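You operate a simulated robot arm through the tools that you are given. There is no shell and no other tool.

The job below is to be done with a simulated robot arm. You get a single attempt, and the scene is never put back.

TASK
Rub out the wrong pencil tick in the logbook and tick the card's band in pencil.
Fine: eraser and pencil go back where they were.

It is judged by the outcome, as a careful person would: the job done as asked, and still so three seconds after it is handed in. It fails if anything else is knocked over, pushed out of place, dropped, spilled or broken.

THE ROBOT
A 7-joint arm with a two-finger parallel gripper, fixed in place. Base frame: the origin is at the foot of the arm, x ahead of it, y to its left, z up; the work surface is at about z = 0.75. Lengths are in m, angles in degrees, forces in N, time in s.
With the tool pointing down near the work surface it reaches from about 0.1 to 0.66 m from the base axis. Its first joint turns from -66.0 to 66.0 degrees. Payload 1.57 kg.
The TCP is the grasp point between the finger pads, 0.03 m short of the fingertips. In the tool frame z runs along the fingers and y along their closing line. Largest opening 0.08 m; finger width 0.017, thickness 0.012; the body of the gripper, 0.04 by 0.082 m, starts 0.08 m behind the TCP.
Orientation is that of the tool frame in the base frame, as a unit quaternion [w, x, y, z]. With the fingers straight down and closing along the base's y, the tool's x points along the base's -x, its y along +y and its z along -z.

THE INTERFACE
- The arm moves only by the tool apply_moves. Its argument "rows" is a list of rows, each a list of 7 numbers: the shift along the base's x, y, z in m, then the turn, a rotation vector about the base's x, y, z in degrees, then the closure, from 0 (fully open) to 1 (shut). In form: [[tx, ty, tz, ax, ay, az, jaw], ...]. A call has 1 to 20 rows; each row shifts and turns the commanded pose from where the row before left it. Rows are played at 5 a second. More than 0.05 m and 8.6 degrees between two rows, or a gripper value outside its range, and nothing of the call is played. A pose out of reach is approached as far as the arm can. The call stops where the force on the tool passes 40 N (or 10 N more than at its start, if that is more) or the arm is blocked; 0.2 s more then pass. Each finger travels about 0.072 m/s and halts on what it meets, pressing with about 40 N; the grip force reading is that of the motor and also rises with nothing between the fingers. The clock runs only during rows and for 0.2 s after the last one: add rows that do not move to give the fingers time. It gives the time, the measured TCP pose, the force on the tool (base axes), the opening and the grip force at its end, in the units of the frame above (readings bear some noise), with the torque about the TCP (base axes, N m) and any sound that the robot's microphone picked up.
- Cameras (640 x 400 px; columns grow to the right, rows downward): "scene" is fixed at [0.0517, 0.4331, 1.4151]; the picture's right is [-0.79, -0.61, 0.00], its down [-0.40, 0.52, -0.76] and it looks along [0.46, -0.60, -0.65] (base axes); focal length 306 px, centre (320, 200). "wrist" rides on the gripper at [0.072, -0.007, -0.122] in the tool frame; the picture's right is [0.09, 1.00, 0.00], its down [-0.84, 0.08, -0.54] and it looks along [-0.54, 0.05, 0.84] (tool axes); focal length 238 px, centre (320, 200).
- snapshot(camera): a new picture of that camera. No time passes.
- pixel_to_xyz(camera, pixels): there is no depth. For up to 12 entries [column, row, z] of the newest picture of that camera ("zoom" is the newest enlarged one), the place [x, y] in the base frame at which the ray of that pixel passes the height z, good to about 0.002 m. No time passes.
- enlarge(camera, box): a new picture of the part [left, top, right, bottom] of that camera's present view, enlarged. No time passes.
- sign_off(): hands the job in; it is judged then, once.

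Unless the task says otherwise, let go and move clear before handing in.

The tools are called by a JSON object that holds its "name" and its "arguments". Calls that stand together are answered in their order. apply_moves: Moves the arm, as the interface text tells. Its arguments: {"type":"object","properties":{"rows":{"type":"array"}},"required":["rows"]} The other tools are called the same way: snapshot (camera) takes a picture; pixel_to_xyz (camera, pixels) gives the place at which the rays of pixels pass given heights; enlarge (camera, box) takes an enlarged picture of a part of a camera's view; sign_off () hands the job in.

At the start:

```text
time_s: 0.0
tcp_pos: [0.4659, -0.0506, 1.0524]
tool_rot: [-0.001, 0.001, 1.0, 0.0]
force: [-0.2, 0.2, 0.2]
wrist_torque: [-0.04, 0.02, -0.03]
opening: 0.0801
finger_force: 0.0
```

scene: 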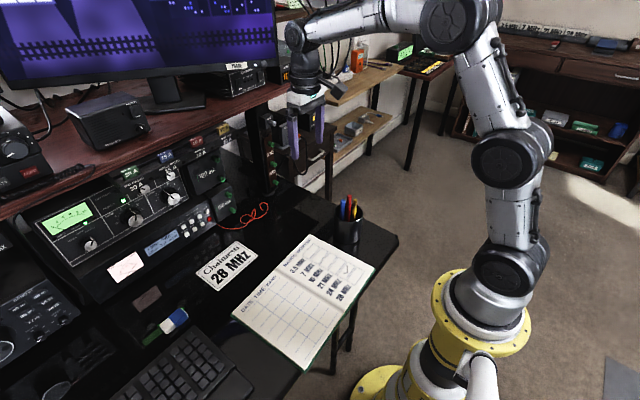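
wrist: 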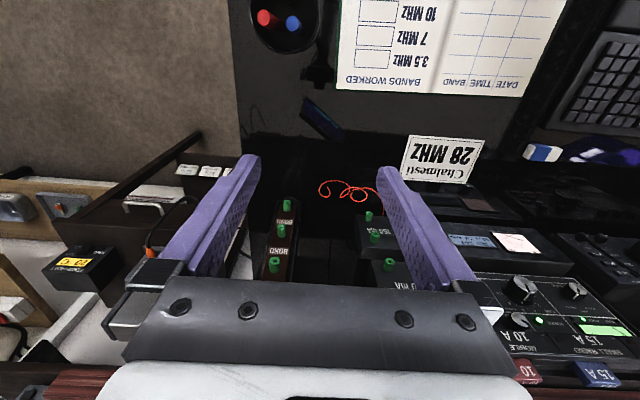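

The scene shows the logbook near (310,295), the 28 MHz card at (227,265), an eraser at (172,322) and a pencil cup at (350,222). I'll enlarge these to see the details.

{"name": "enlarge", "arguments": {"camera": "scene", "box": [220, 180, 400, 380]}}

{"name": "enlarge", "arguments": {"camera": "scene", "box": [270, 220, 390, 310]}}

{"name": "enlarge", "arguments": {"camera": "scene", "box": [310, 180, 390, 260]}}

{"name": "enlarge", "arguments": {"camera": "scene", "box": [100, 230, 260, 370]}}

{"name": "enlarge", "arguments": {"camera": "wrist", "box": [230, 0, 580, 220]}}

```text
2.00 times, centred on (310, 280) of scene
```

zoom: 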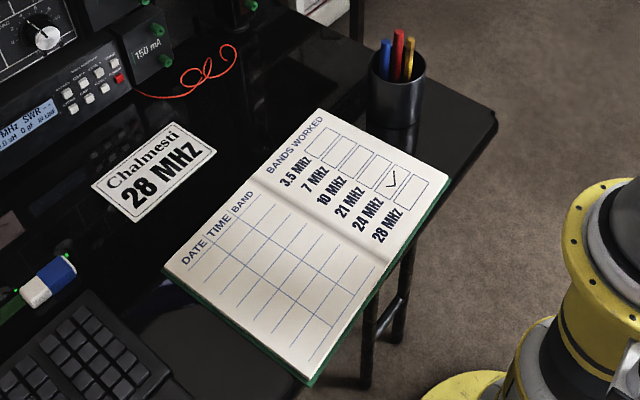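

```text
4.44 times, centred on (330, 265) of scene
```

zoom: 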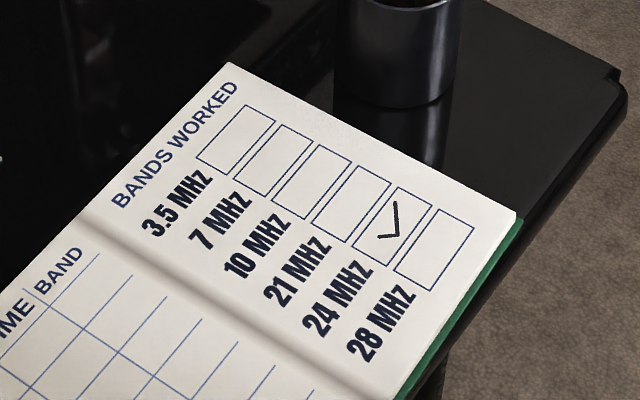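

```text
5.00 times, centred on (350, 220) of scene
```

zoom: 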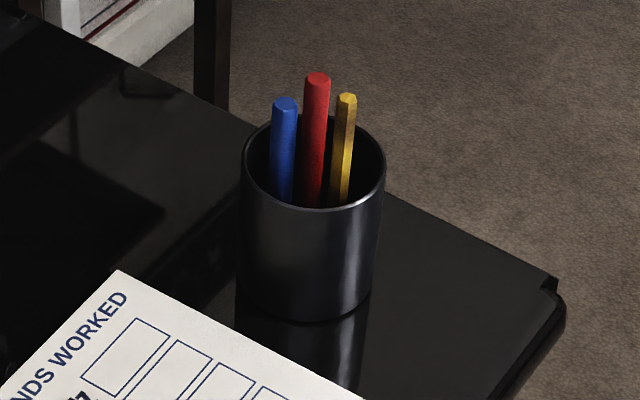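

```text
2.86 times, centred on (180, 300) of scene
```

zoom: 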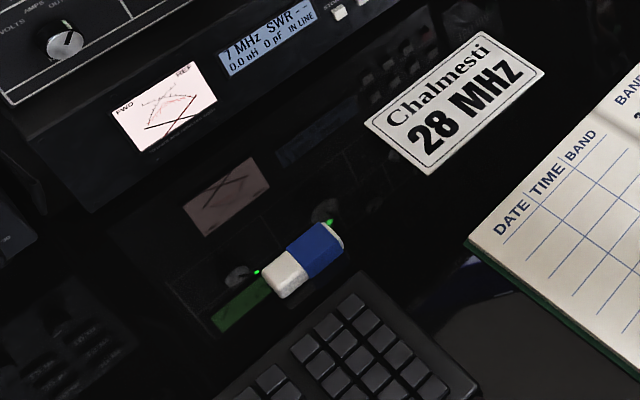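

```text
1.82 times, centred on (405, 110) of wrist
```

zoom: 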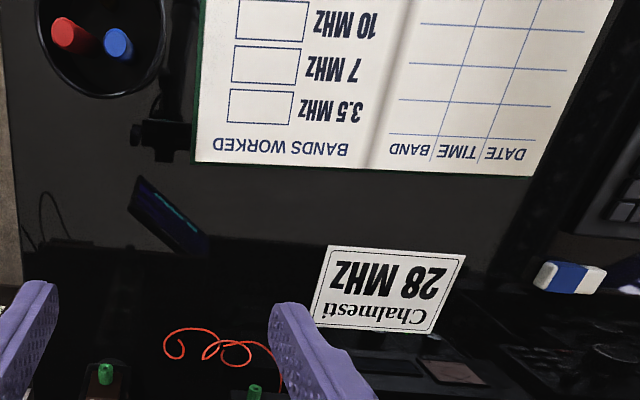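

The tick sits in the 24 MHz box while the card says 28 MHz, so I erase the 24 box and tick the 28 box; the yellow hex stick at (345,150 in the cup zoom) is the pencil. I'll measure positions from the scene view.

{"name": "pixel_to_xyz", "arguments": {"camera": "scene", "pixels": [[321, 234, 0.76], [375, 264, 0.76], [302, 371, 0.75], [232, 314, 0.75], [358, 272, 0.76], [347, 284, 0.76], [348, 270, 0.76], [364, 275, 0.76], [174, 321, 0.77], [350, 243, 0.75], [354, 199, 0.88], [400, 237, 0.75]]}}

{"name": "enlarge", "arguments": {"camera": "scene", "box": [335, 255, 375, 280]}}

{"name": "enlarge", "arguments": {"camera": "scene", "box": [150, 300, 200, 340]}}

```text
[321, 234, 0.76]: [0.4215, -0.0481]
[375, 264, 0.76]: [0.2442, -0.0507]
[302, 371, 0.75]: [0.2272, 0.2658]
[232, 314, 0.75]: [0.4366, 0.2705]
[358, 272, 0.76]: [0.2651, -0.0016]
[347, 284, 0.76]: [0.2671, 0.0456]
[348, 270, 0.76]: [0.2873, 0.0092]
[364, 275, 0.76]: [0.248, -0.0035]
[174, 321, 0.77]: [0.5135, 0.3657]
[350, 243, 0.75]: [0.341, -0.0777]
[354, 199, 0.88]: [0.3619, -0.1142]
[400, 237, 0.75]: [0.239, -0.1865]
```

```text
16.00 times, centred on (355, 268) of scene
```

zoom: 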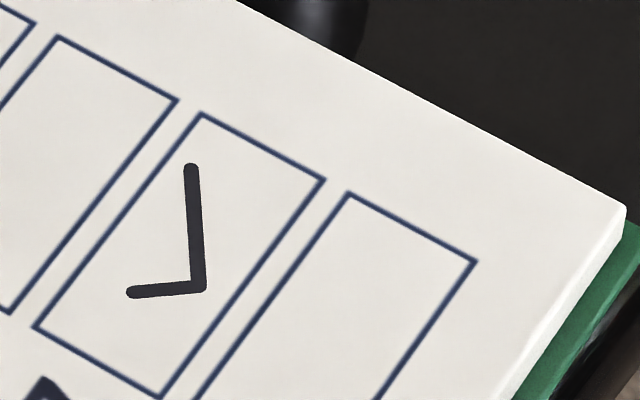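

```text
10.00 times, centred on (175, 320) of scene
```

zoom: 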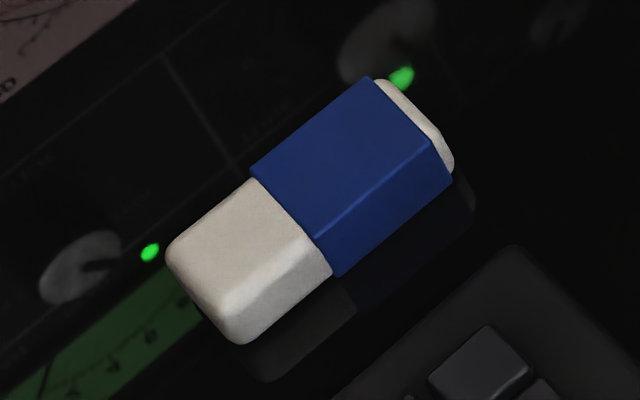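

Eraser is at about (0.51, 0.37), close to the keyboard (corner near scene pixel 195,325) and the shelf; I'll measure the shelf edge, the keyboard and the eraser outline before moving.

{"name": "pixel_to_xyz", "arguments": {"camera": "scene", "pixels": [[0, 215, 1.0], [150, 155, 1.0], [285, 95, 1.0], [0, 215, 1.1], [150, 155, 1.1], [285, 95, 1.1], [120, 310, 0.75], [240, 222, 0.75], [195, 325, 0.77], [253, 387, 0.77], [100, 390, 0.77], [150, 340, 0.75]]}}

{"name": "pixel_to_xyz", "arguments": {"camera": "zoom", "pixels": [[370, 78, 0.765], [252, 170, 0.765], [167, 255, 0.765], [240, 345, 0.75], [333, 278, 0.75], [453, 178, 0.75], [317, 238, 0.765], [430, 140, 0.765], [225, 310, 0.765]]}}

{"name": "enlarge", "arguments": {"camera": "scene", "box": [0, 160, 280, 400]}}

```text
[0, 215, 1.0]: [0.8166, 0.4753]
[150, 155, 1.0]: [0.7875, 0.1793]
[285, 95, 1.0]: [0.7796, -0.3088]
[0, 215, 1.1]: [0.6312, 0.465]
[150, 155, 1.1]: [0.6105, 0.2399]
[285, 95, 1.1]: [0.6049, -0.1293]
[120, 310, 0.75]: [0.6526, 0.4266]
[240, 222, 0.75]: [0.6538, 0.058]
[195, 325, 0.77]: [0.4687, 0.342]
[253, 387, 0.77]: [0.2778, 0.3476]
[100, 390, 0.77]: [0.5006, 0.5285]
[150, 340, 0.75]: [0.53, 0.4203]
```

```text
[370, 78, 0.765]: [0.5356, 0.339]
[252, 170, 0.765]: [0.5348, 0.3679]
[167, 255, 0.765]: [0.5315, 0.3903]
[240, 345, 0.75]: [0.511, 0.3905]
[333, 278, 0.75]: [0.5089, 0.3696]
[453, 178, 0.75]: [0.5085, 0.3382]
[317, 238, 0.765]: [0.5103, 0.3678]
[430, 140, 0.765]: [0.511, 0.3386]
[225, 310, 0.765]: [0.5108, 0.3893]
```

```text
1.67 times, centred on (140, 280) of scene
```

zoom: 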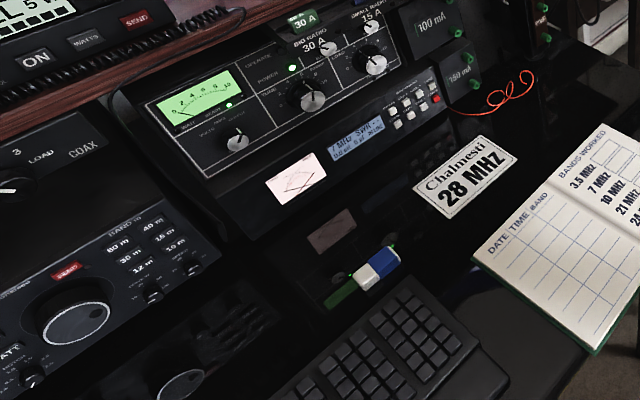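

The eraser spans x 0.510–0.535, y 0.338–0.391 with its long white end toward +y, and gear fronts begin at x≈0.65. I'll move above it while turning the closing line to base x.

{"name": "apply_moves", "arguments": {"rows": [[0.004, 0.0375, -0.004, 0, 0, 8.2, 0], [0.004, 0.0375, -0.004, 0, 0, 8.2, 0], [0.004, 0.0375, -0.004, 0, 0, 8.2, 0], [0.004, 0.0375, -0.004, 0, 0, 8.2, 0], [0.004, 0.0375, -0.004, 0, 0, 8.2, 0], [0.004, 0.0375, -0.004, 0, 0, 8.2, 0], [0.004, 0.0375, -0.004, 0, 0, 8.2, 0], [0.004, 0.0375, -0.004, 0, 0, 8.2, 0], [0.004, 0.0375, -0.004, 0, 0, 8.2, 0], [0.004, 0.0375, -0.004, 0, 0, 8.2, 0], [0.004, 0.0375, -0.004, 0, 0, 8.0, 0], [0, 0, 0, 0, 0, 0, 0], [0, 0, 0, 0, 0, 0, 0]]}}

{"name": "snapshot", "arguments": {"camera": "wrist"}}

{"name": "snapshot", "arguments": {"camera": "scene"}}

```text
time_s: 2.8
tcp_pos: [0.5081, 0.3618, 1.0086]
tool_rot: [0.001, -0.706, 0.708, 0.0]
force: [-1.0, -0.2, 0.0]
wrist_torque: [0.01, 0.0, -0.02]
opening: 0.0801
finger_force: 0.0
```

```text
taken
```

wrist: 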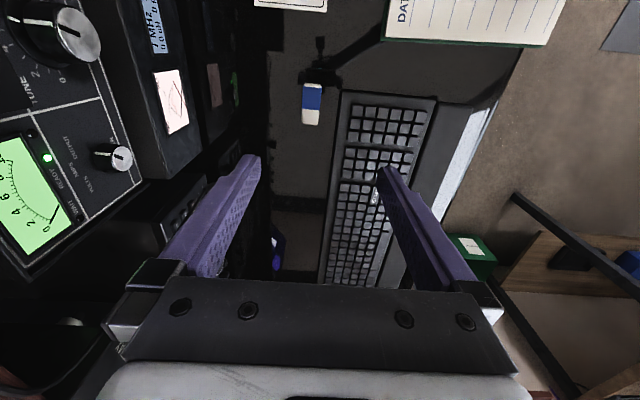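

```text
taken
```

scene: 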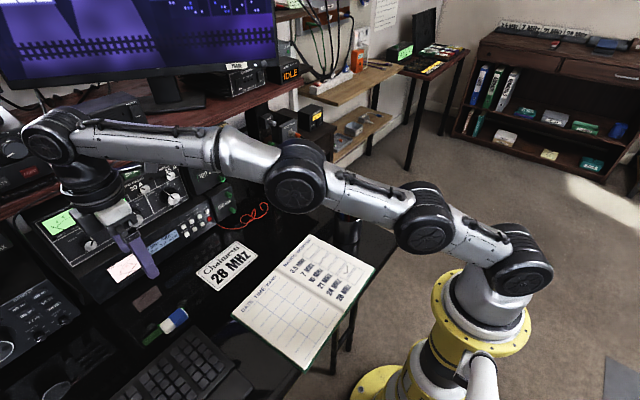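

The wrist view shows the eraser at (312,103); I'll enlarge it and measure it from here.

{"name": "enlarge", "arguments": {"camera": "wrist", "box": [280, 70, 360, 140]}}

{"name": "pixel_to_xyz", "arguments": {"camera": "wrist", "pixels": [[302, 83, 0.765], [322, 85, 0.765], [301, 124, 0.765], [318, 125, 0.765], [340, 92, 0.77], [338, 130, 0.77]]}}

```text
5.71 times, centred on (320, 105) of wrist
```

zoom: 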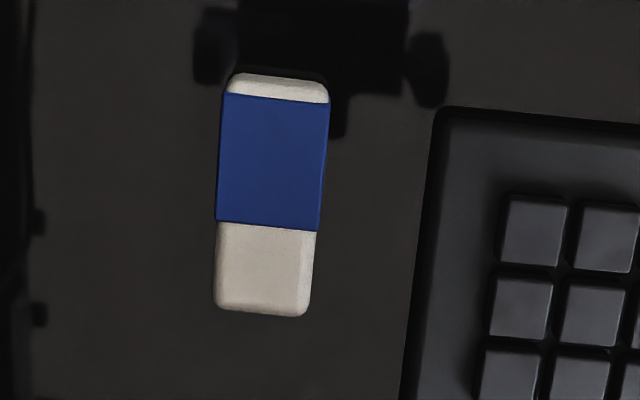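

```text
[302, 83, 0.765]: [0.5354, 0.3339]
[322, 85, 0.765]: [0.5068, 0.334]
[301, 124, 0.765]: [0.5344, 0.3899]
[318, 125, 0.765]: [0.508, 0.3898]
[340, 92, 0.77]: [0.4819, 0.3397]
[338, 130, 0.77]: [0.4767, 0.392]
```

The zoom shows the sleeve edges at (217–330, 93–230) and the white end at (214–312, 222–315); I'll measure those at the top height.

{"name": "pixel_to_xyz", "arguments": {"camera": "zoom", "pixels": [[222, 100, 0.764], [330, 103, 0.764], [215, 220, 0.764], [320, 230, 0.764], [215, 295, 0.764], [310, 300, 0.764], [260, 316, 0.764], [278, 72, 0.764], [436, 110, 0.765], [405, 380, 0.765]]}}

```text
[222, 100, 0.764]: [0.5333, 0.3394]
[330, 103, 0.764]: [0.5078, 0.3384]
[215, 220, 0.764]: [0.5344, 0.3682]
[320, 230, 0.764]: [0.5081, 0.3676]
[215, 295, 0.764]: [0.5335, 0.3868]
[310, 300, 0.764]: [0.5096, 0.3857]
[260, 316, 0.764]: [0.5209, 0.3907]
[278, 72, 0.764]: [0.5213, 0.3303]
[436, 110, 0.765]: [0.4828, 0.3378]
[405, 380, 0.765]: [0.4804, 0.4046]
```

Eraser centre is x≈0.521, y 0.331–0.390, keyboard edge at x≈0.482. I'll half-close the jaws so a finger fits the gap and descend above the sleeve.

{"name": "apply_moves", "arguments": {"rows": [[0.006, -0.004, -0.02, 0, 0, 0, 0.5], [0.006, -0.004, -0.02, 0, 0, 0, 0.5], [0, 0, -0.035, 0, 0, 0, 0.5], [0, 0, -0.035, 0, 0, 0, 0.5], [0, 0, -0.035, 0, 0, 0, 0.5], [0, 0, -0.03, 0, 0, 0, 0.5], [0, 0, -0.02, 0, 0, 0, 0.5], [0, 0, 0, 0, 0, 0, 0.5]]}}

{"name": "snapshot", "arguments": {"camera": "wrist"}}

{"name": "enlarge", "arguments": {"camera": "scene", "box": [120, 260, 220, 340]}}

```text
time_s: 4.6
tcp_pos: [0.5214, 0.352, 0.814]
tool_rot: [0.002, -0.707, 0.708, 0.001]
force: [1.1, -0.1, 0.0]
wrist_torque: [0.0, -0.01, 0.01]
opening: 0.0401
finger_force: 0.1
```

```text
taken
```

wrist: 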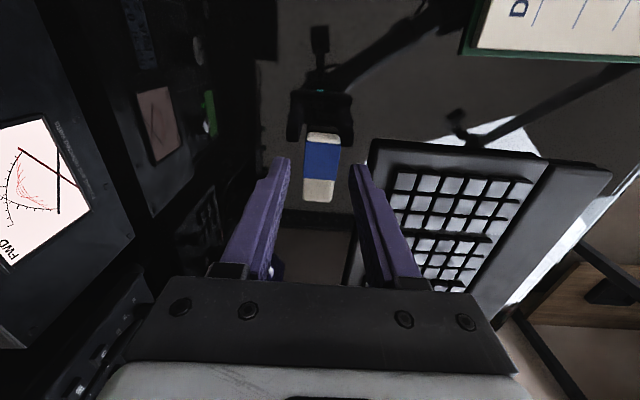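

```text
5.00 times, centred on (170, 300) of scene
```

zoom: 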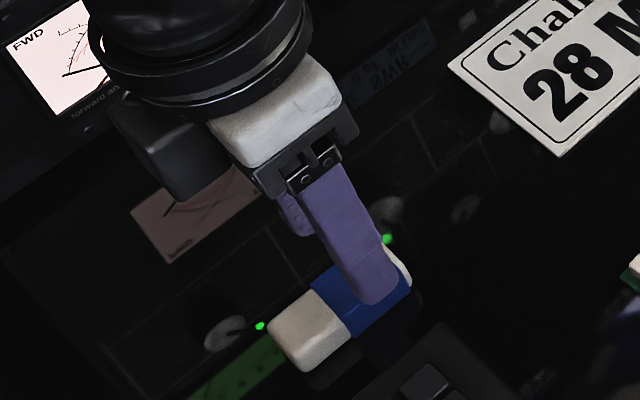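

The fingers straddle the sleeve (eraser at wrist (321,165) centred between tips at 285 and 360). I'll descend to about 5 mm above the desk and close.

{"name": "apply_moves", "arguments": {"rows": [[0, 0, -0.015, 0, 0, 0, 0.5], [0, 0, -0.0135, 0, 0, 0, 0.5], [0, 0, 0, 0, 0, 0, 0.5], [0, 0, 0, 0, 0, 0, 0.6], [0, 0, 0, 0, 0, 0, 0.7], [0, 0, 0, 0, 0, 0, 0.8], [0, 0, 0, 0, 0, 0, 0.8]]}}

{"name": "snapshot", "arguments": {"camera": "wrist"}}

{"name": "enlarge", "arguments": {"camera": "scene", "box": [120, 260, 220, 340]}}

```text
time_s: 6.2
tcp_pos: [0.522, 0.3537, 0.7859]
tool_rot: [0.001, -0.707, 0.707, -0.001]
force: [0.1, 0.0, 0.2]
wrist_torque: [0.02, 0.03, 0.01]
opening: 0.0248
finger_force: 37.0
```

```text
taken
```

wrist: 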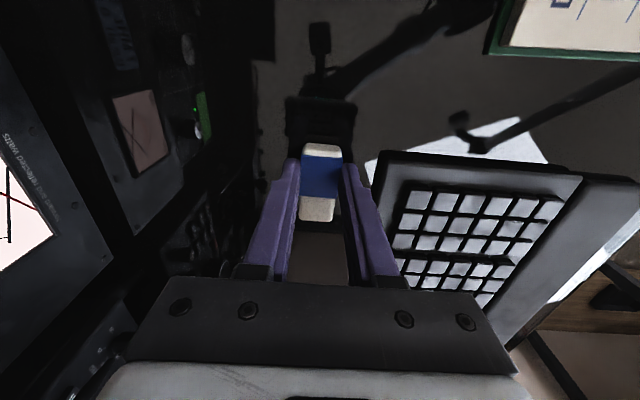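

```text
5.00 times, centred on (170, 300) of scene
```

zoom: 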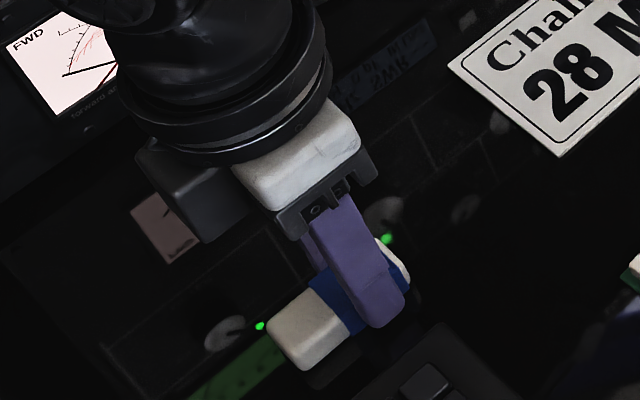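

Gripped at 24.8 mm opening with 37 N. I'll lift and carry the eraser over the logbook to look at the tick.

{"name": "apply_moves", "arguments": {"rows": [[0, 0, 0.02, 0, 0, 0, 0.8], [0, 0, 0.04, 0, 0, 0, 0.8], [0, 0, 0.045, 0, 0, 0, 0.8], [0, 0, 0.045, 0, 0, 0, 0.8], [-0.023, -0.029, 0, 0, 0, 0, 0.8], [-0.023, -0.029, 0, 0, 0, 0, 0.8], [-0.023, -0.029, 0, 0, 0, 0, 0.8], [-0.023, -0.029, 0, 0, 0, 0, 0.8], [-0.023, -0.029, 0, 0, 0, 0, 0.8], [-0.023, -0.029, 0, 0, 0, 0, 0.8], [-0.023, -0.029, 0, 0, 0, 0, 0.8], [-0.023, -0.029, 0, 0, 0, 0, 0.8], [-0.023, -0.029, 0, 0, 0, 0, 0.8], [-0.023, -0.029, 0, 0, 0, 0, 0.8], [0, 0, 0, 0, 0, 0, 0.8], [0, 0, 0, 0, 0, 0, 0.8]]}}

{"name": "snapshot", "arguments": {"camera": "wrist"}}

{"name": "snapshot", "arguments": {"camera": "scene"}}

```text
time_s: 9.6
tcp_pos: [0.2923, 0.0649, 0.9353]
tool_rot: [0.001, -0.706, 0.708, 0.0]
force: [0.2, -0.5, 0.4]
wrist_torque: [0.0, 0.04, 0.02]
opening: 0.016
finger_force: 0.0
```

```text
taken
```

wrist: 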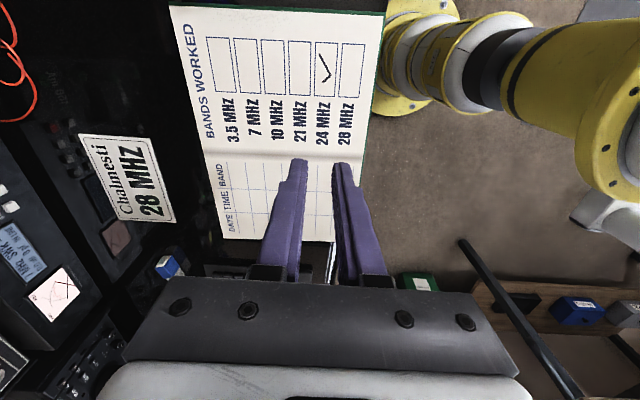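

```text
taken
```

scene: 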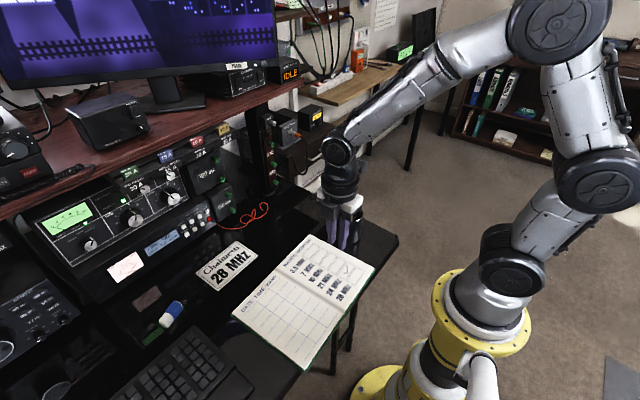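

The opening is 0.016 with no force: the eraser slipped out and now lies near scene (172,314). I'll inspect where it is, and use this view of the page (tick at wrist (325,68)) for measuring.

{"name": "pixel_to_xyz", "arguments": {"camera": "wrist", "pixels": [[170, 6, 0.76], [382, 13, 0.76], [361, 240, 0.76], [220, 238, 0.76], [320, 45, 0.76], [342, 47, 0.76]]}}

{"name": "enlarge", "arguments": {"camera": "wrist", "box": [285, 20, 385, 110]}}

{"name": "enlarge", "arguments": {"camera": "scene", "box": [140, 280, 220, 340]}}

```text
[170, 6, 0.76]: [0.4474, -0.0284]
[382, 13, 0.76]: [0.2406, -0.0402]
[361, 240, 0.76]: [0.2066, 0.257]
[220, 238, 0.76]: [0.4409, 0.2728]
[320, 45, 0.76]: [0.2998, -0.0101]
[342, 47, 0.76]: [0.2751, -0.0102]
```

```text
4.44 times, centred on (335, 65) of wrist
```

zoom: 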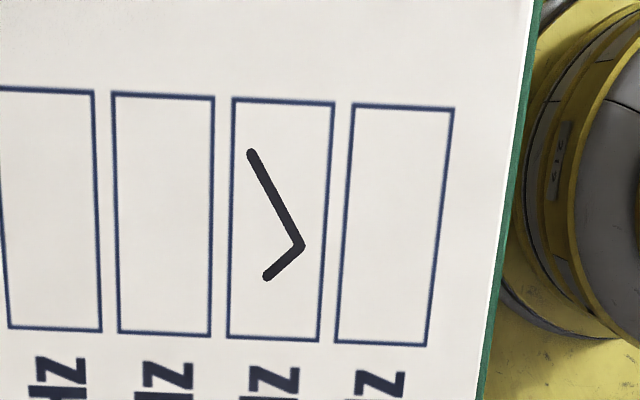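

```text
6.67 times, centred on (180, 310) of scene
```

zoom: 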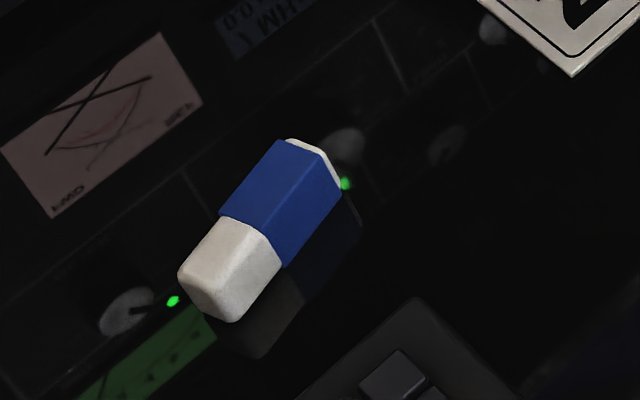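

The eraser is still upright at zoom (260,230), a little shifted. I'll measure its new outline and the page points from both cameras.

{"name": "pixel_to_xyz", "arguments": {"camera": "zoom", "pixels": [[280, 142, 0.764], [220, 213, 0.764], [180, 272, 0.764], [213, 298, 0.764], [265, 235, 0.764], [324, 155, 0.764], [283, 265, 0.75], [341, 190, 0.75], [232, 322, 0.75]]}}

{"name": "enlarge", "arguments": {"camera": "scene", "box": [335, 255, 375, 280]}}

```text
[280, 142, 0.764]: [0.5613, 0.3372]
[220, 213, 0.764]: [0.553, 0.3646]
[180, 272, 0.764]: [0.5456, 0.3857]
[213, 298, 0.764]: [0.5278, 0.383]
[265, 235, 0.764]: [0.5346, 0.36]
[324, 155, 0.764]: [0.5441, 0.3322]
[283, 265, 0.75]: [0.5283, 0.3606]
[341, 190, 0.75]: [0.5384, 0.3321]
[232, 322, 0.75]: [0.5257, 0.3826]
```

```text
16.00 times, centred on (355, 268) of scene
```

zoom: 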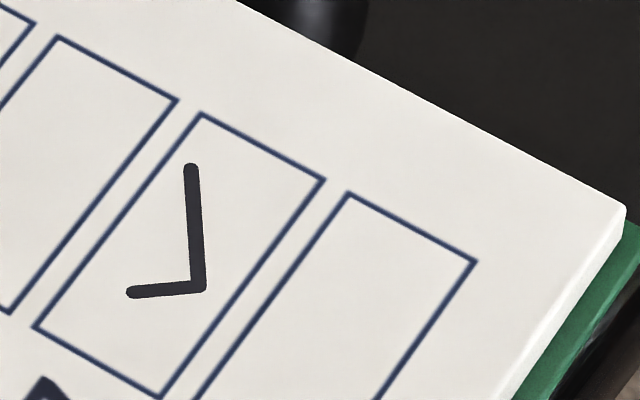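

The eraser now sits rotated ~18° near (0.543, 0.36) and the grip on it was too shallow. I'll go back above it with the jaws open and look from the wrist.

{"name": "apply_moves", "arguments": {"rows": [[0.023, 0.029, 0, 0, 0, 0, 0.4], [0.023, 0.029, 0, 0, 0, 0, 0.4], [0.023, 0.029, 0, 0, 0, 0, 0.4], [0.023, 0.029, 0, 0, 0, 0, 0.4], [0.023, 0.029, 0, 0, 0, 0, 0.4], [0.023, 0.029, 0, 0, 0, 0, 0.4], [0.023, 0.029, 0, 0, 0, 0, 0.4], [0.023, 0.029, 0, 0, 0, 0, 0.4], [0.023, 0.029, 0, 0, 0, 0, 0.4], [0.023, 0.029, 0, 0, 0, 0, 0.4], [0.01, 0.0, 0, 0, 0, 0, 0.4], [0, 0, 0, 0, 0, 0, 0.4]]}}

{"name": "enlarge", "arguments": {"camera": "wrist", "box": [280, 60, 380, 160]}}

{"name": "snapshot", "arguments": {"camera": "wrist"}}

```text
time_s: 12.2
tcp_pos: [0.5307, 0.3541, 0.9367]
tool_rot: [0.0, -0.707, 0.708, 0.0]
force: [-0.5, -0.2, -0.3]
wrist_torque: [-0.02, -0.03, 0.0]
opening: 0.0481
finger_force: 0.0
```

```text
4.00 times, centred on (330, 110) of wrist
```

zoom: 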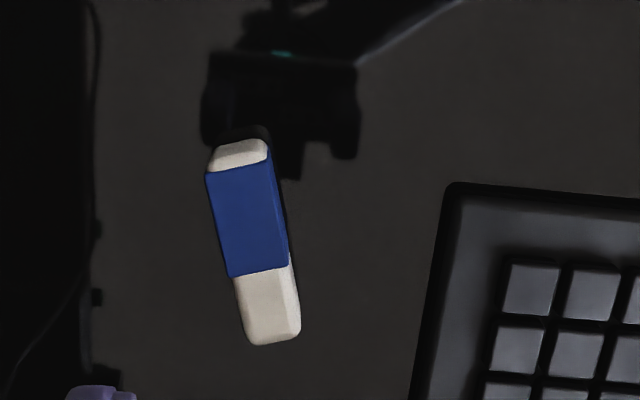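

```text
taken
```

wrist: 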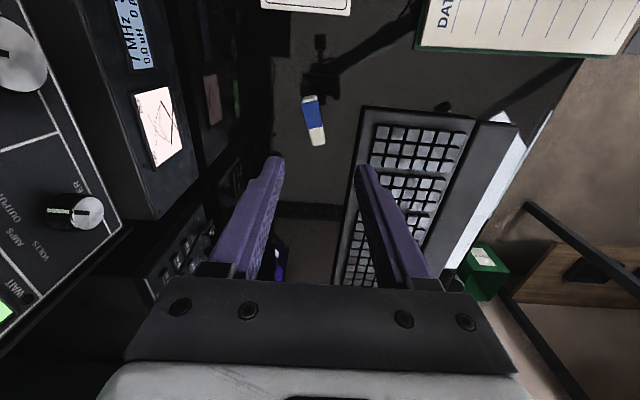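

The eraser has rolled onto its narrow side (zoom outline about 62 px wide, 205 long), which actually gives a deeper, safer grip; I'll need to lay it flat again at the end. Measuring its outline at the higher top.

{"name": "pixel_to_xyz", "arguments": {"camera": "zoom", "pixels": [[206, 172, 0.775], [270, 160, 0.775], [230, 277, 0.775], [290, 266, 0.775], [245, 338, 0.775], [300, 328, 0.775], [238, 139, 0.775], [272, 345, 0.775], [262, 215, 0.775], [206, 172, 0.765], [270, 160, 0.765]]}}

{"name": "enlarge", "arguments": {"camera": "scene", "box": [150, 295, 200, 330]}}

```text
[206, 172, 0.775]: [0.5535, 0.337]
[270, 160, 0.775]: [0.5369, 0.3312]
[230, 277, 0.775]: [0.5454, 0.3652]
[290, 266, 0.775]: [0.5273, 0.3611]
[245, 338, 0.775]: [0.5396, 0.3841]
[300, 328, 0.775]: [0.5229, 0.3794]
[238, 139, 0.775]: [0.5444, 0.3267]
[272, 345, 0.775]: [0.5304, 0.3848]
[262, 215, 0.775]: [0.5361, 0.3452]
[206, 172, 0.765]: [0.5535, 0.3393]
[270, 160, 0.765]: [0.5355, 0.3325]
```

```text
11.43 times, centred on (175, 312) of scene
```

zoom: 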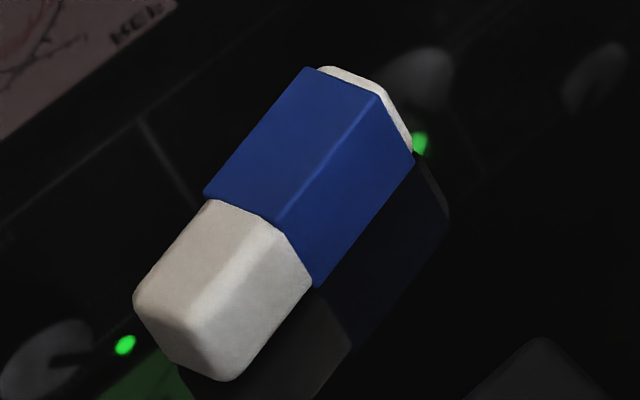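

The eraser is on edge, axis 16° off y, centre (0.537,0.356), roughly 58×16 footprint and 24 tall. I'll turn the jaws 16.3°, and descend to just above it to check alignment.

{"name": "apply_moves", "arguments": {"rows": [[0.0066, -0.0014, -0.02, 0, 0, 8.15, 0.4], [0, 0, -0.03, 0, 0, 8.15, 0.4], [0, 0, -0.035, 0, 0, 0, 0.4], [0, 0, -0.03, 0, 0, 0, 0.4], [0, 0, 0, 0, 0, 0, 0.4], [0, 0, 0, 0, 0, 0, 0.4]]}}

{"name": "enlarge", "arguments": {"camera": "wrist", "box": [240, 100, 400, 200]}}

{"name": "enlarge", "arguments": {"camera": "scene", "box": [130, 270, 210, 330]}}

```text
time_s: 13.6
tcp_pos: [0.5393, 0.3533, 0.82]
tool_rot: [-0.001, 0.8, -0.6, 0.001]
force: [-0.3, -0.9, 0.6]
wrist_torque: [0.01, -0.02, -0.01]
opening: 0.0482
finger_force: 0.0
```

```text
4.00 times, centred on (320, 150) of wrist
```

zoom: 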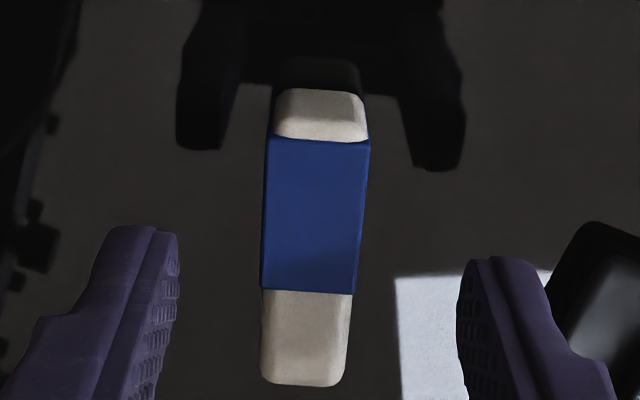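

```text
6.67 times, centred on (170, 300) of scene
```

zoom: 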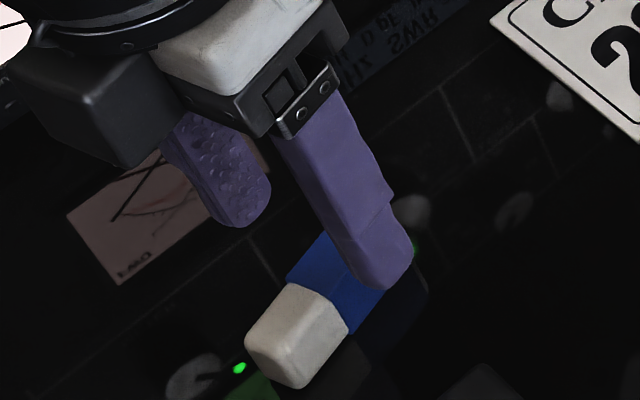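

Eraser axis is parallel to the fingers and centred between them. I'll descend 35 mm and close fully.

{"name": "apply_moves", "arguments": {"rows": [[0, 0, -0.018, 0, 0, 0, 0.4], [0, 0, -0.017, 0, 0, 0, 0.4], [0, 0, 0, 0, 0, 0, 0.4], [0, 0, 0, 0, 0, 0, 0.6], [0, 0, 0, 0, 0, 0, 0.75], [0, 0, 0, 0, 0, 0, 0.9], [0, 0, 0, 0, 0, 0, 1], [0, 0, 0, 0, 0, 0, 1]]}}

{"name": "enlarge", "arguments": {"camera": "scene", "box": [130, 270, 210, 330]}}

{"name": "enlarge", "arguments": {"camera": "wrist", "box": [240, 100, 400, 200]}}

```text
time_s: 15.4
tcp_pos: [0.5374, 0.3535, 0.7833]
tool_rot: [0.0, 0.799, -0.601, 0.0]
force: [1.0, 0.7, -0.1]
wrist_torque: [-0.02, 0.02, 0.0]
opening: 0.017
finger_force: 31.8
```

```text
6.67 times, centred on (170, 300) of scene
```

zoom: 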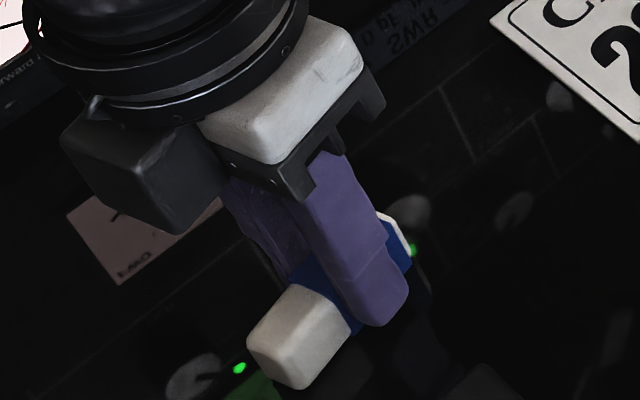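

```text
4.00 times, centred on (320, 150) of wrist
```

zoom: 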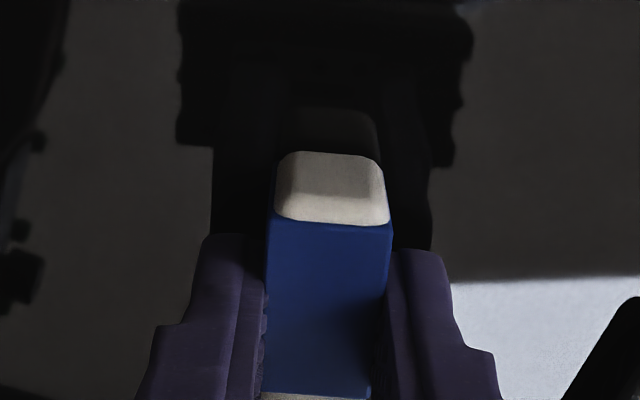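

Gripped at 17 mm with 32 N. I'll lift slowly and check that it holds.

{"name": "apply_moves", "arguments": {"rows": [[0, 0, 0, 0, 0, 0, 1], [0, 0, 0.005, 0, 0, 0, 1], [0, 0, 0.01, 0, 0, 0, 1], [0, 0, 0.02, 0, 0, 0, 1], [0, 0, 0.03, 0, 0, 0, 1], [0, 0, 0, 0, 0, 0, 1]]}}

{"name": "enlarge", "arguments": {"camera": "scene", "box": [120, 250, 220, 330]}}

{"name": "enlarge", "arguments": {"camera": "wrist", "box": [240, 100, 400, 200]}}

```text
time_s: 16.8
tcp_pos: [0.5383, 0.3526, 0.8496]
tool_rot: [-0.001, 0.8, -0.6, 0.0]
force: [1.2, -0.5, -0.1]
wrist_torque: [-0.03, -0.01, -0.05]
opening: 0.0168
finger_force: 32.2
```

```text
5.00 times, centred on (170, 290) of scene
```

zoom: 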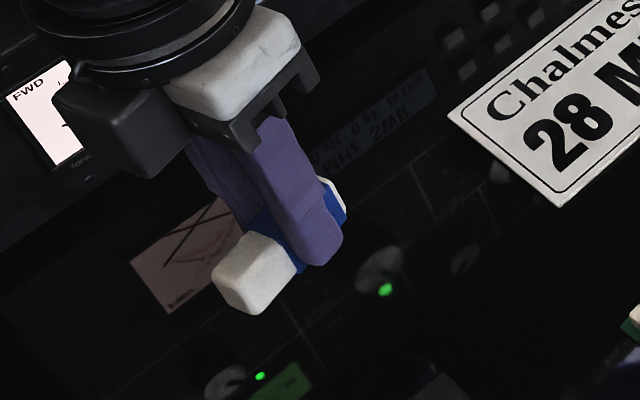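

```text
4.00 times, centred on (320, 150) of wrist
```

zoom: 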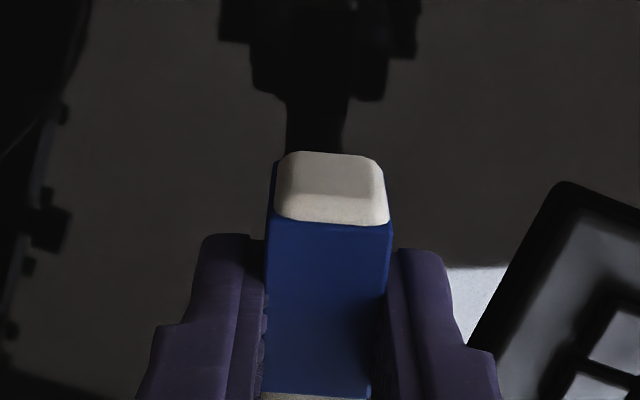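

The eraser is held firmly. I'll carry it over the logbook, turning the jaws back to base x.

{"name": "apply_moves", "arguments": {"rows": [[0, 0, 0.04, 0, 0, 0, 1], [0, 0, 0.04, 0, 0, 0, 1], [-0.0235, -0.0285, 0, 0, 0, -8.15, 1], [-0.0235, -0.0285, 0, 0, 0, -8.15, 1], [-0.0235, -0.0285, 0, 0, 0, 0, 1], [-0.0235, -0.0285, 0, 0, 0, 0, 1], [-0.0235, -0.0285, 0, 0, 0, 0, 1], [-0.0235, -0.0285, 0, 0, 0, 0, 1], [-0.0235, -0.0285, 0, 0, 0, 0, 1], [-0.0235, -0.0285, 0, 0, 0, 0, 1], [-0.0235, -0.0285, 0, 0, 0, 0, 1], [-0.0235, -0.0285, 0, 0, 0, 0, 1], [0, 0, 0, 0, 0, 0, 1], [0, 0, 0, 0, 0, 0, 1]]}}

{"name": "snapshot", "arguments": {"camera": "wrist"}}

{"name": "enlarge", "arguments": {"camera": "wrist", "box": [285, 0, 405, 110]}}

{"name": "snapshot", "arguments": {"camera": "scene"}}

```text
time_s: 19.8
tcp_pos: [0.3038, 0.0685, 0.9306]
tool_rot: [0.0, -0.707, 0.708, -0.001]
force: [0.5, 0.1, 0.2]
wrist_torque: [-0.03, 0.0, 0.0]
opening: 0.0169
finger_force: 32.2
```

```text
taken
```

wrist: 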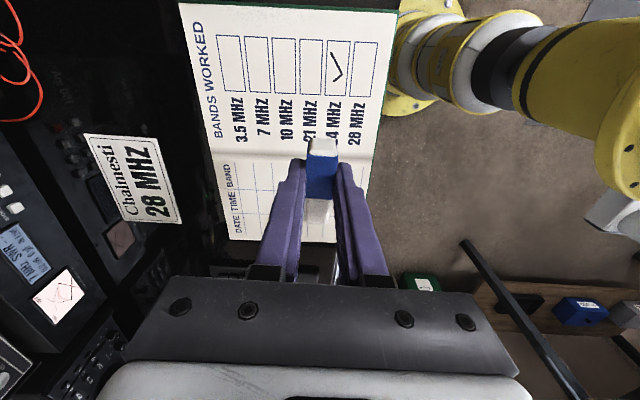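

```text
3.64 times, centred on (345, 55) of wrist
```

zoom: 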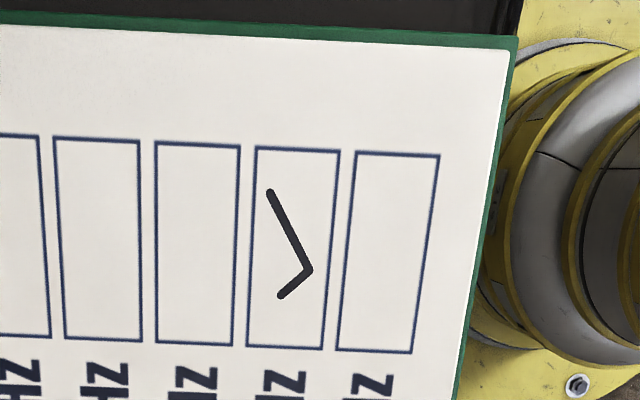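

```text
taken
```

scene: 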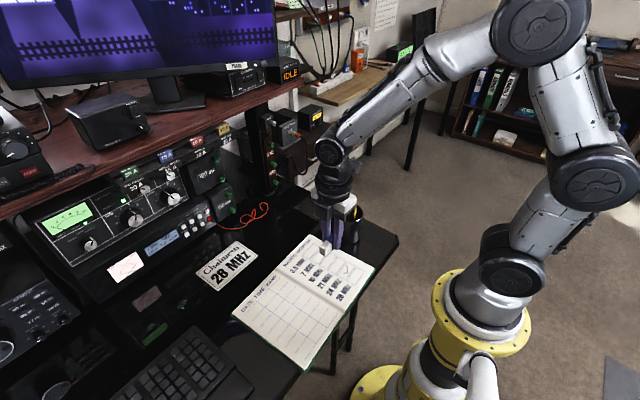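

Both pictures resolve the tick: I'll triangulate the page height using the same points in both cameras.

{"name": "pixel_to_xyz", "arguments": {"camera": "zoom", "pixels": [[257, 147, 0.755], [257, 147, 0.775], [341, 151, 0.765], [247, 345, 0.765], [324, 350, 0.765], [440, 156, 0.755], [440, 156, 0.775], [411, 354, 0.765], [337, 350, 0.765], [270, 191, 0.765], [308, 270, 0.765], [280, 296, 0.765]]}}

{"name": "enlarge", "arguments": {"camera": "scene", "box": [335, 255, 375, 280]}}

```text
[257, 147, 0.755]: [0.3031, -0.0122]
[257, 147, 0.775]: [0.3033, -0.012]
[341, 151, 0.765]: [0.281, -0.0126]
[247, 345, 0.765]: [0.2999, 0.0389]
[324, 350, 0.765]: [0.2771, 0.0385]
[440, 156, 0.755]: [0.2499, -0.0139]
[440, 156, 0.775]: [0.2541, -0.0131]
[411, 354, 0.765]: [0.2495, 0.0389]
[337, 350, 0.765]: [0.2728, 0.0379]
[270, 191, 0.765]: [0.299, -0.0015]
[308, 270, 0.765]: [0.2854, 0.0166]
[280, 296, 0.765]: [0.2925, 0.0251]
```

```text
16.00 times, centred on (355, 268) of scene
```

zoom: 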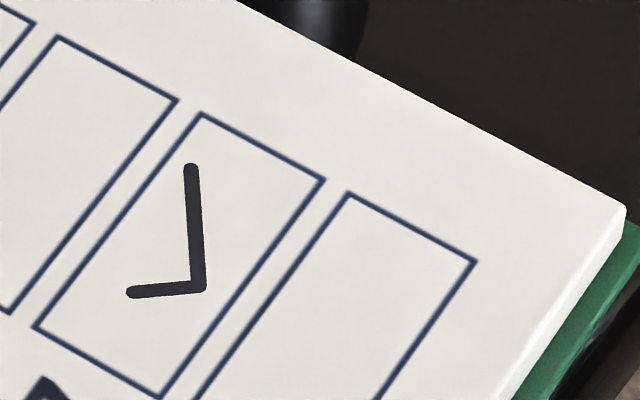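

{"name": "pixel_to_xyz", "arguments": {"camera": "zoom", "pixels": [[202, 113, 0.755], [202, 113, 0.765], [202, 113, 0.775], [324, 179, 0.755], [324, 179, 0.765], [476, 262, 0.755], [476, 262, 0.765], [191, 167, 0.765], [199, 287, 0.765], [131, 292, 0.765], [37, 326, 0.765], [626, 208, 0.765]]}}

```text
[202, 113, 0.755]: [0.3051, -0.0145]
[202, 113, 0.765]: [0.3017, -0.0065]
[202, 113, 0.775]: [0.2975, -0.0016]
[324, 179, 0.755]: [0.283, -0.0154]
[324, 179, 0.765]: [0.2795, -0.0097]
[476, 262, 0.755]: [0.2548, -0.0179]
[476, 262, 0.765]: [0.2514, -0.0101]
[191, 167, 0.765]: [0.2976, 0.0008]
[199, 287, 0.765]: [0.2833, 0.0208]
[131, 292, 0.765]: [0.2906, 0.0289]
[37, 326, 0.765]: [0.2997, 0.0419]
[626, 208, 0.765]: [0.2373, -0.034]
```

The page is at z≈0.760; tick spans x 0.284–0.300, y −0.003–0.026 in the 24 box. I'll tilt 30° so the white end points down and hover just above the tick.

{"name": "apply_moves", "arguments": {"rows": [[-0.0029, -0.0166, -0.015, -7.5, 0, 0, 1], [-0.0029, -0.0166, -0.015, -7.5, 0, 0, 1], [-0.0029, -0.0166, -0.015, -7.5, 0, 0, 1], [-0.0028, -0.0167, -0.015, -7.5, 0, 0, 1], [0, 0, -0.02, 0, 0, 0, 1], [0, 0, -0.02, 0, 0, 0, 1], [0, 0, 0, 0, 0, 0, 1], [0, 0, 0, 0, 0, 0, 1]]}}

{"name": "enlarge", "arguments": {"camera": "scene", "box": [290, 200, 410, 300]}}

{"name": "snapshot", "arguments": {"camera": "wrist"}}

```text
time_s: 21.6
tcp_pos: [0.2922, 0.0023, 0.8311]
tool_rot: [-0.182, -0.683, 0.683, -0.183]
force: [0.1, 0.2, 0.0]
wrist_torque: [-0.01, 0.0, 0.01]
opening: 0.0167
finger_force: 31.9
```

```text
4.00 times, centred on (350, 250) of scene
```

zoom: 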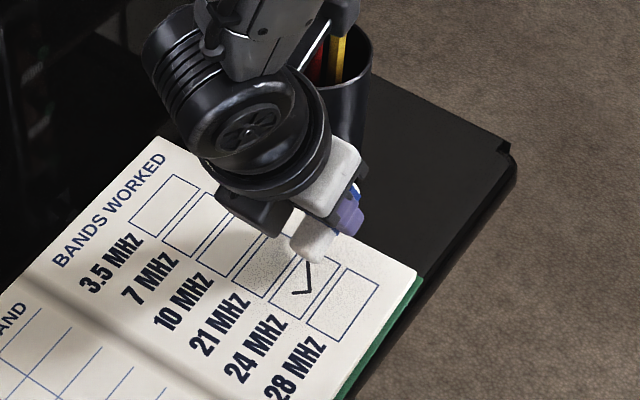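

```text
taken
```

wrist: 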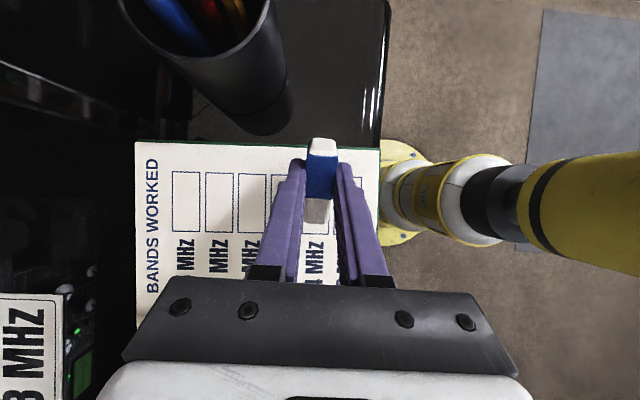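

The white end hangs above the tick (scene zoom (315,260)). I'll verify its ground position, then lower gently.

{"name": "pixel_to_xyz", "arguments": {"camera": "zoom", "pixels": [[315, 262, 0.784], [325, 252, 0.784], [295, 245, 0.784]]}}

{"name": "apply_moves", "arguments": {"rows": [[0, 0, -0.006, 0, 0, 0, 1], [0, 0, -0.006, 0, 0, 0, 1], [0, 0, -0.005, 0, 0, 0, 1], [0, 0, -0.003, 0, 0, 0, 1], [0, 0, 0, 0, 0, 0, 1]]}}

{"name": "enlarge", "arguments": {"camera": "scene", "box": [320, 230, 390, 285]}}

```text
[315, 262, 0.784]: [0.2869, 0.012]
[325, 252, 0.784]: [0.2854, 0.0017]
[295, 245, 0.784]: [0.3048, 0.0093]
```

```text
time_s: 22.8
tcp_pos: [0.2903, 0.0018, 0.8114]
tool_rot: [-0.183, -0.683, 0.683, -0.183]
force: [0.6, 0.5, 0.8]
wrist_torque: [0.0, 0.03, 0.02]
opening: 0.0169
finger_force: 31.9
```

```text
7.27 times, centred on (355, 258) of scene
```

zoom: 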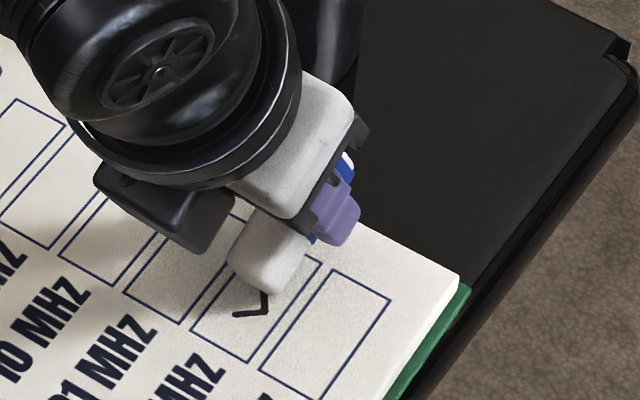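

Contact is about 5 mm away and the eraser sits over the tick. I'll lower in 1 mm steps.

{"name": "apply_moves", "arguments": {"rows": [[0, 0, -0.0015, 0, 0, 0, 1], [0, 0, -0.0015, 0, 0, 0, 1], [0, 0, -0.001, 0, 0, 0, 1], [0, 0, 0, 0, 0, 0, 1]]}}

```text
time_s: 23.8
tcp_pos: [0.2916, 0.0008, 0.8078]
tool_rot: [-0.182, -0.682, 0.684, -0.185]
force: [-6.6, 0.0, 39.2]
wrist_torque: [0.49, 0.29, 0.07]
opening: 0.0167
finger_force: 31.6
```

Contact already at 39 N — too stiff a press; I'll back off 1.2 mm and check.

{"name": "apply_moves", "arguments": {"rows": [[0, 0, 0.0012, 0, 0, 0, 1], [0, 0, 0, 0, 0, 0, 1]]}}

{"name": "enlarge", "arguments": {"camera": "scene", "box": [320, 230, 390, 285]}}

```text
time_s: 24.4
tcp_pos: [0.2913, -0.0011, 0.808]
tool_rot: [-0.182, -0.682, 0.683, -0.184]
force: [3.1, -6.0, 25.0]
wrist_torque: [0.06, -0.17, -0.03]
opening: 0.0169
finger_force: 32.0
```

```text
7.27 times, centred on (355, 258) of scene
```

zoom: 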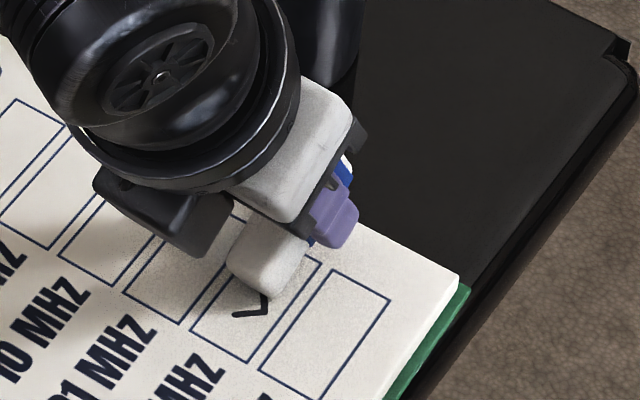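

About 12 N/mm stiffness, zero-force near z 0.809. I'll ease to a light press and do a first test stroke toward −y, watching that the book does not move.

{"name": "apply_moves", "arguments": {"rows": [[0, 0, 0.0014, 0, 0, 0, 1], [0.004, 0, 0, 0, 0, 0, 1], [0, -0.006, 0, 0, 0, 0, 1], [0, -0.006, 0, 0, 0, 0, 1], [0, -0.006, 0, 0, 0, 0, 1]]}}

{"name": "enlarge", "arguments": {"camera": "scene", "box": [320, 230, 390, 285]}}

```text
time_s: 25.6
tcp_pos: [0.2952, -0.0164, 0.8106]
tool_rot: [-0.182, -0.682, 0.684, -0.183]
force: [0.0, 0.3, -0.6]
wrist_torque: [-0.02, 0.03, 0.01]
opening: 0.0169
finger_force: 31.7
```

```text
7.27 times, centred on (355, 258) of scene
```

zoom: 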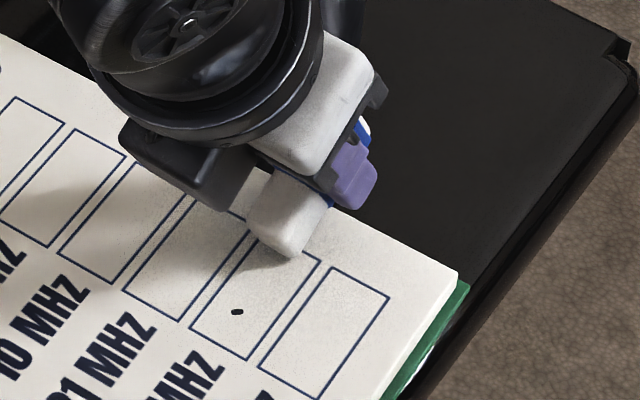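

Most of the tick is gone; a dot remains at zoom (237,311), and the book hasn't moved. I'll stroke back over the end of the tick with a light press.

{"name": "pixel_to_xyz", "arguments": {"camera": "zoom", "pixels": [[237, 311, 0.76]]}}

{"name": "apply_moves", "arguments": {"rows": [[-0.002, 0, -0.0005, 0, 0, 0, 1], [0, 0.007, -0.0002, 0, 0, 0, 1], [-0.002, 0.008, 0, 0, 0, 0, 1], [0, 0.008, 0, 0, 0, 0, 1], [0, 0.008, 0, 0, 0, 0, 1], [0, 0.004, 0, 0, 0, 0, 1], [0, 0, 0, 0, 0, 0, 1]]}}

{"name": "enlarge", "arguments": {"camera": "scene", "box": [320, 230, 390, 285]}}

```text
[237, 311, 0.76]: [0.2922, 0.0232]
```

```text
time_s: 27.2
tcp_pos: [0.2914, 0.0188, 0.8087]
tool_rot: [-0.183, -0.683, 0.683, -0.184]
force: [-1.6, -1.9, 4.0]
wrist_torque: [-0.04, 0.0, 0.0]
opening: 0.0167
finger_force: 31.8
```

```text
7.27 times, centred on (355, 258) of scene
```

zoom: 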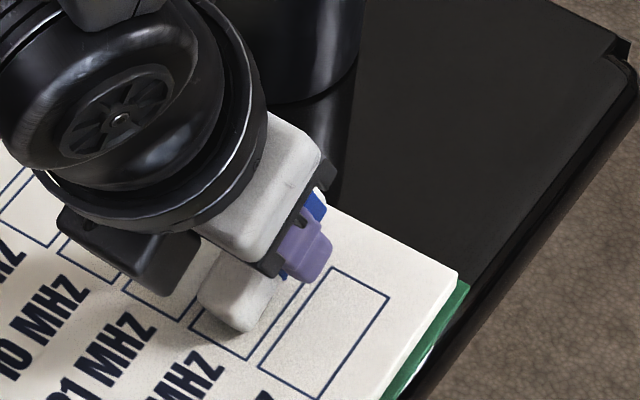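

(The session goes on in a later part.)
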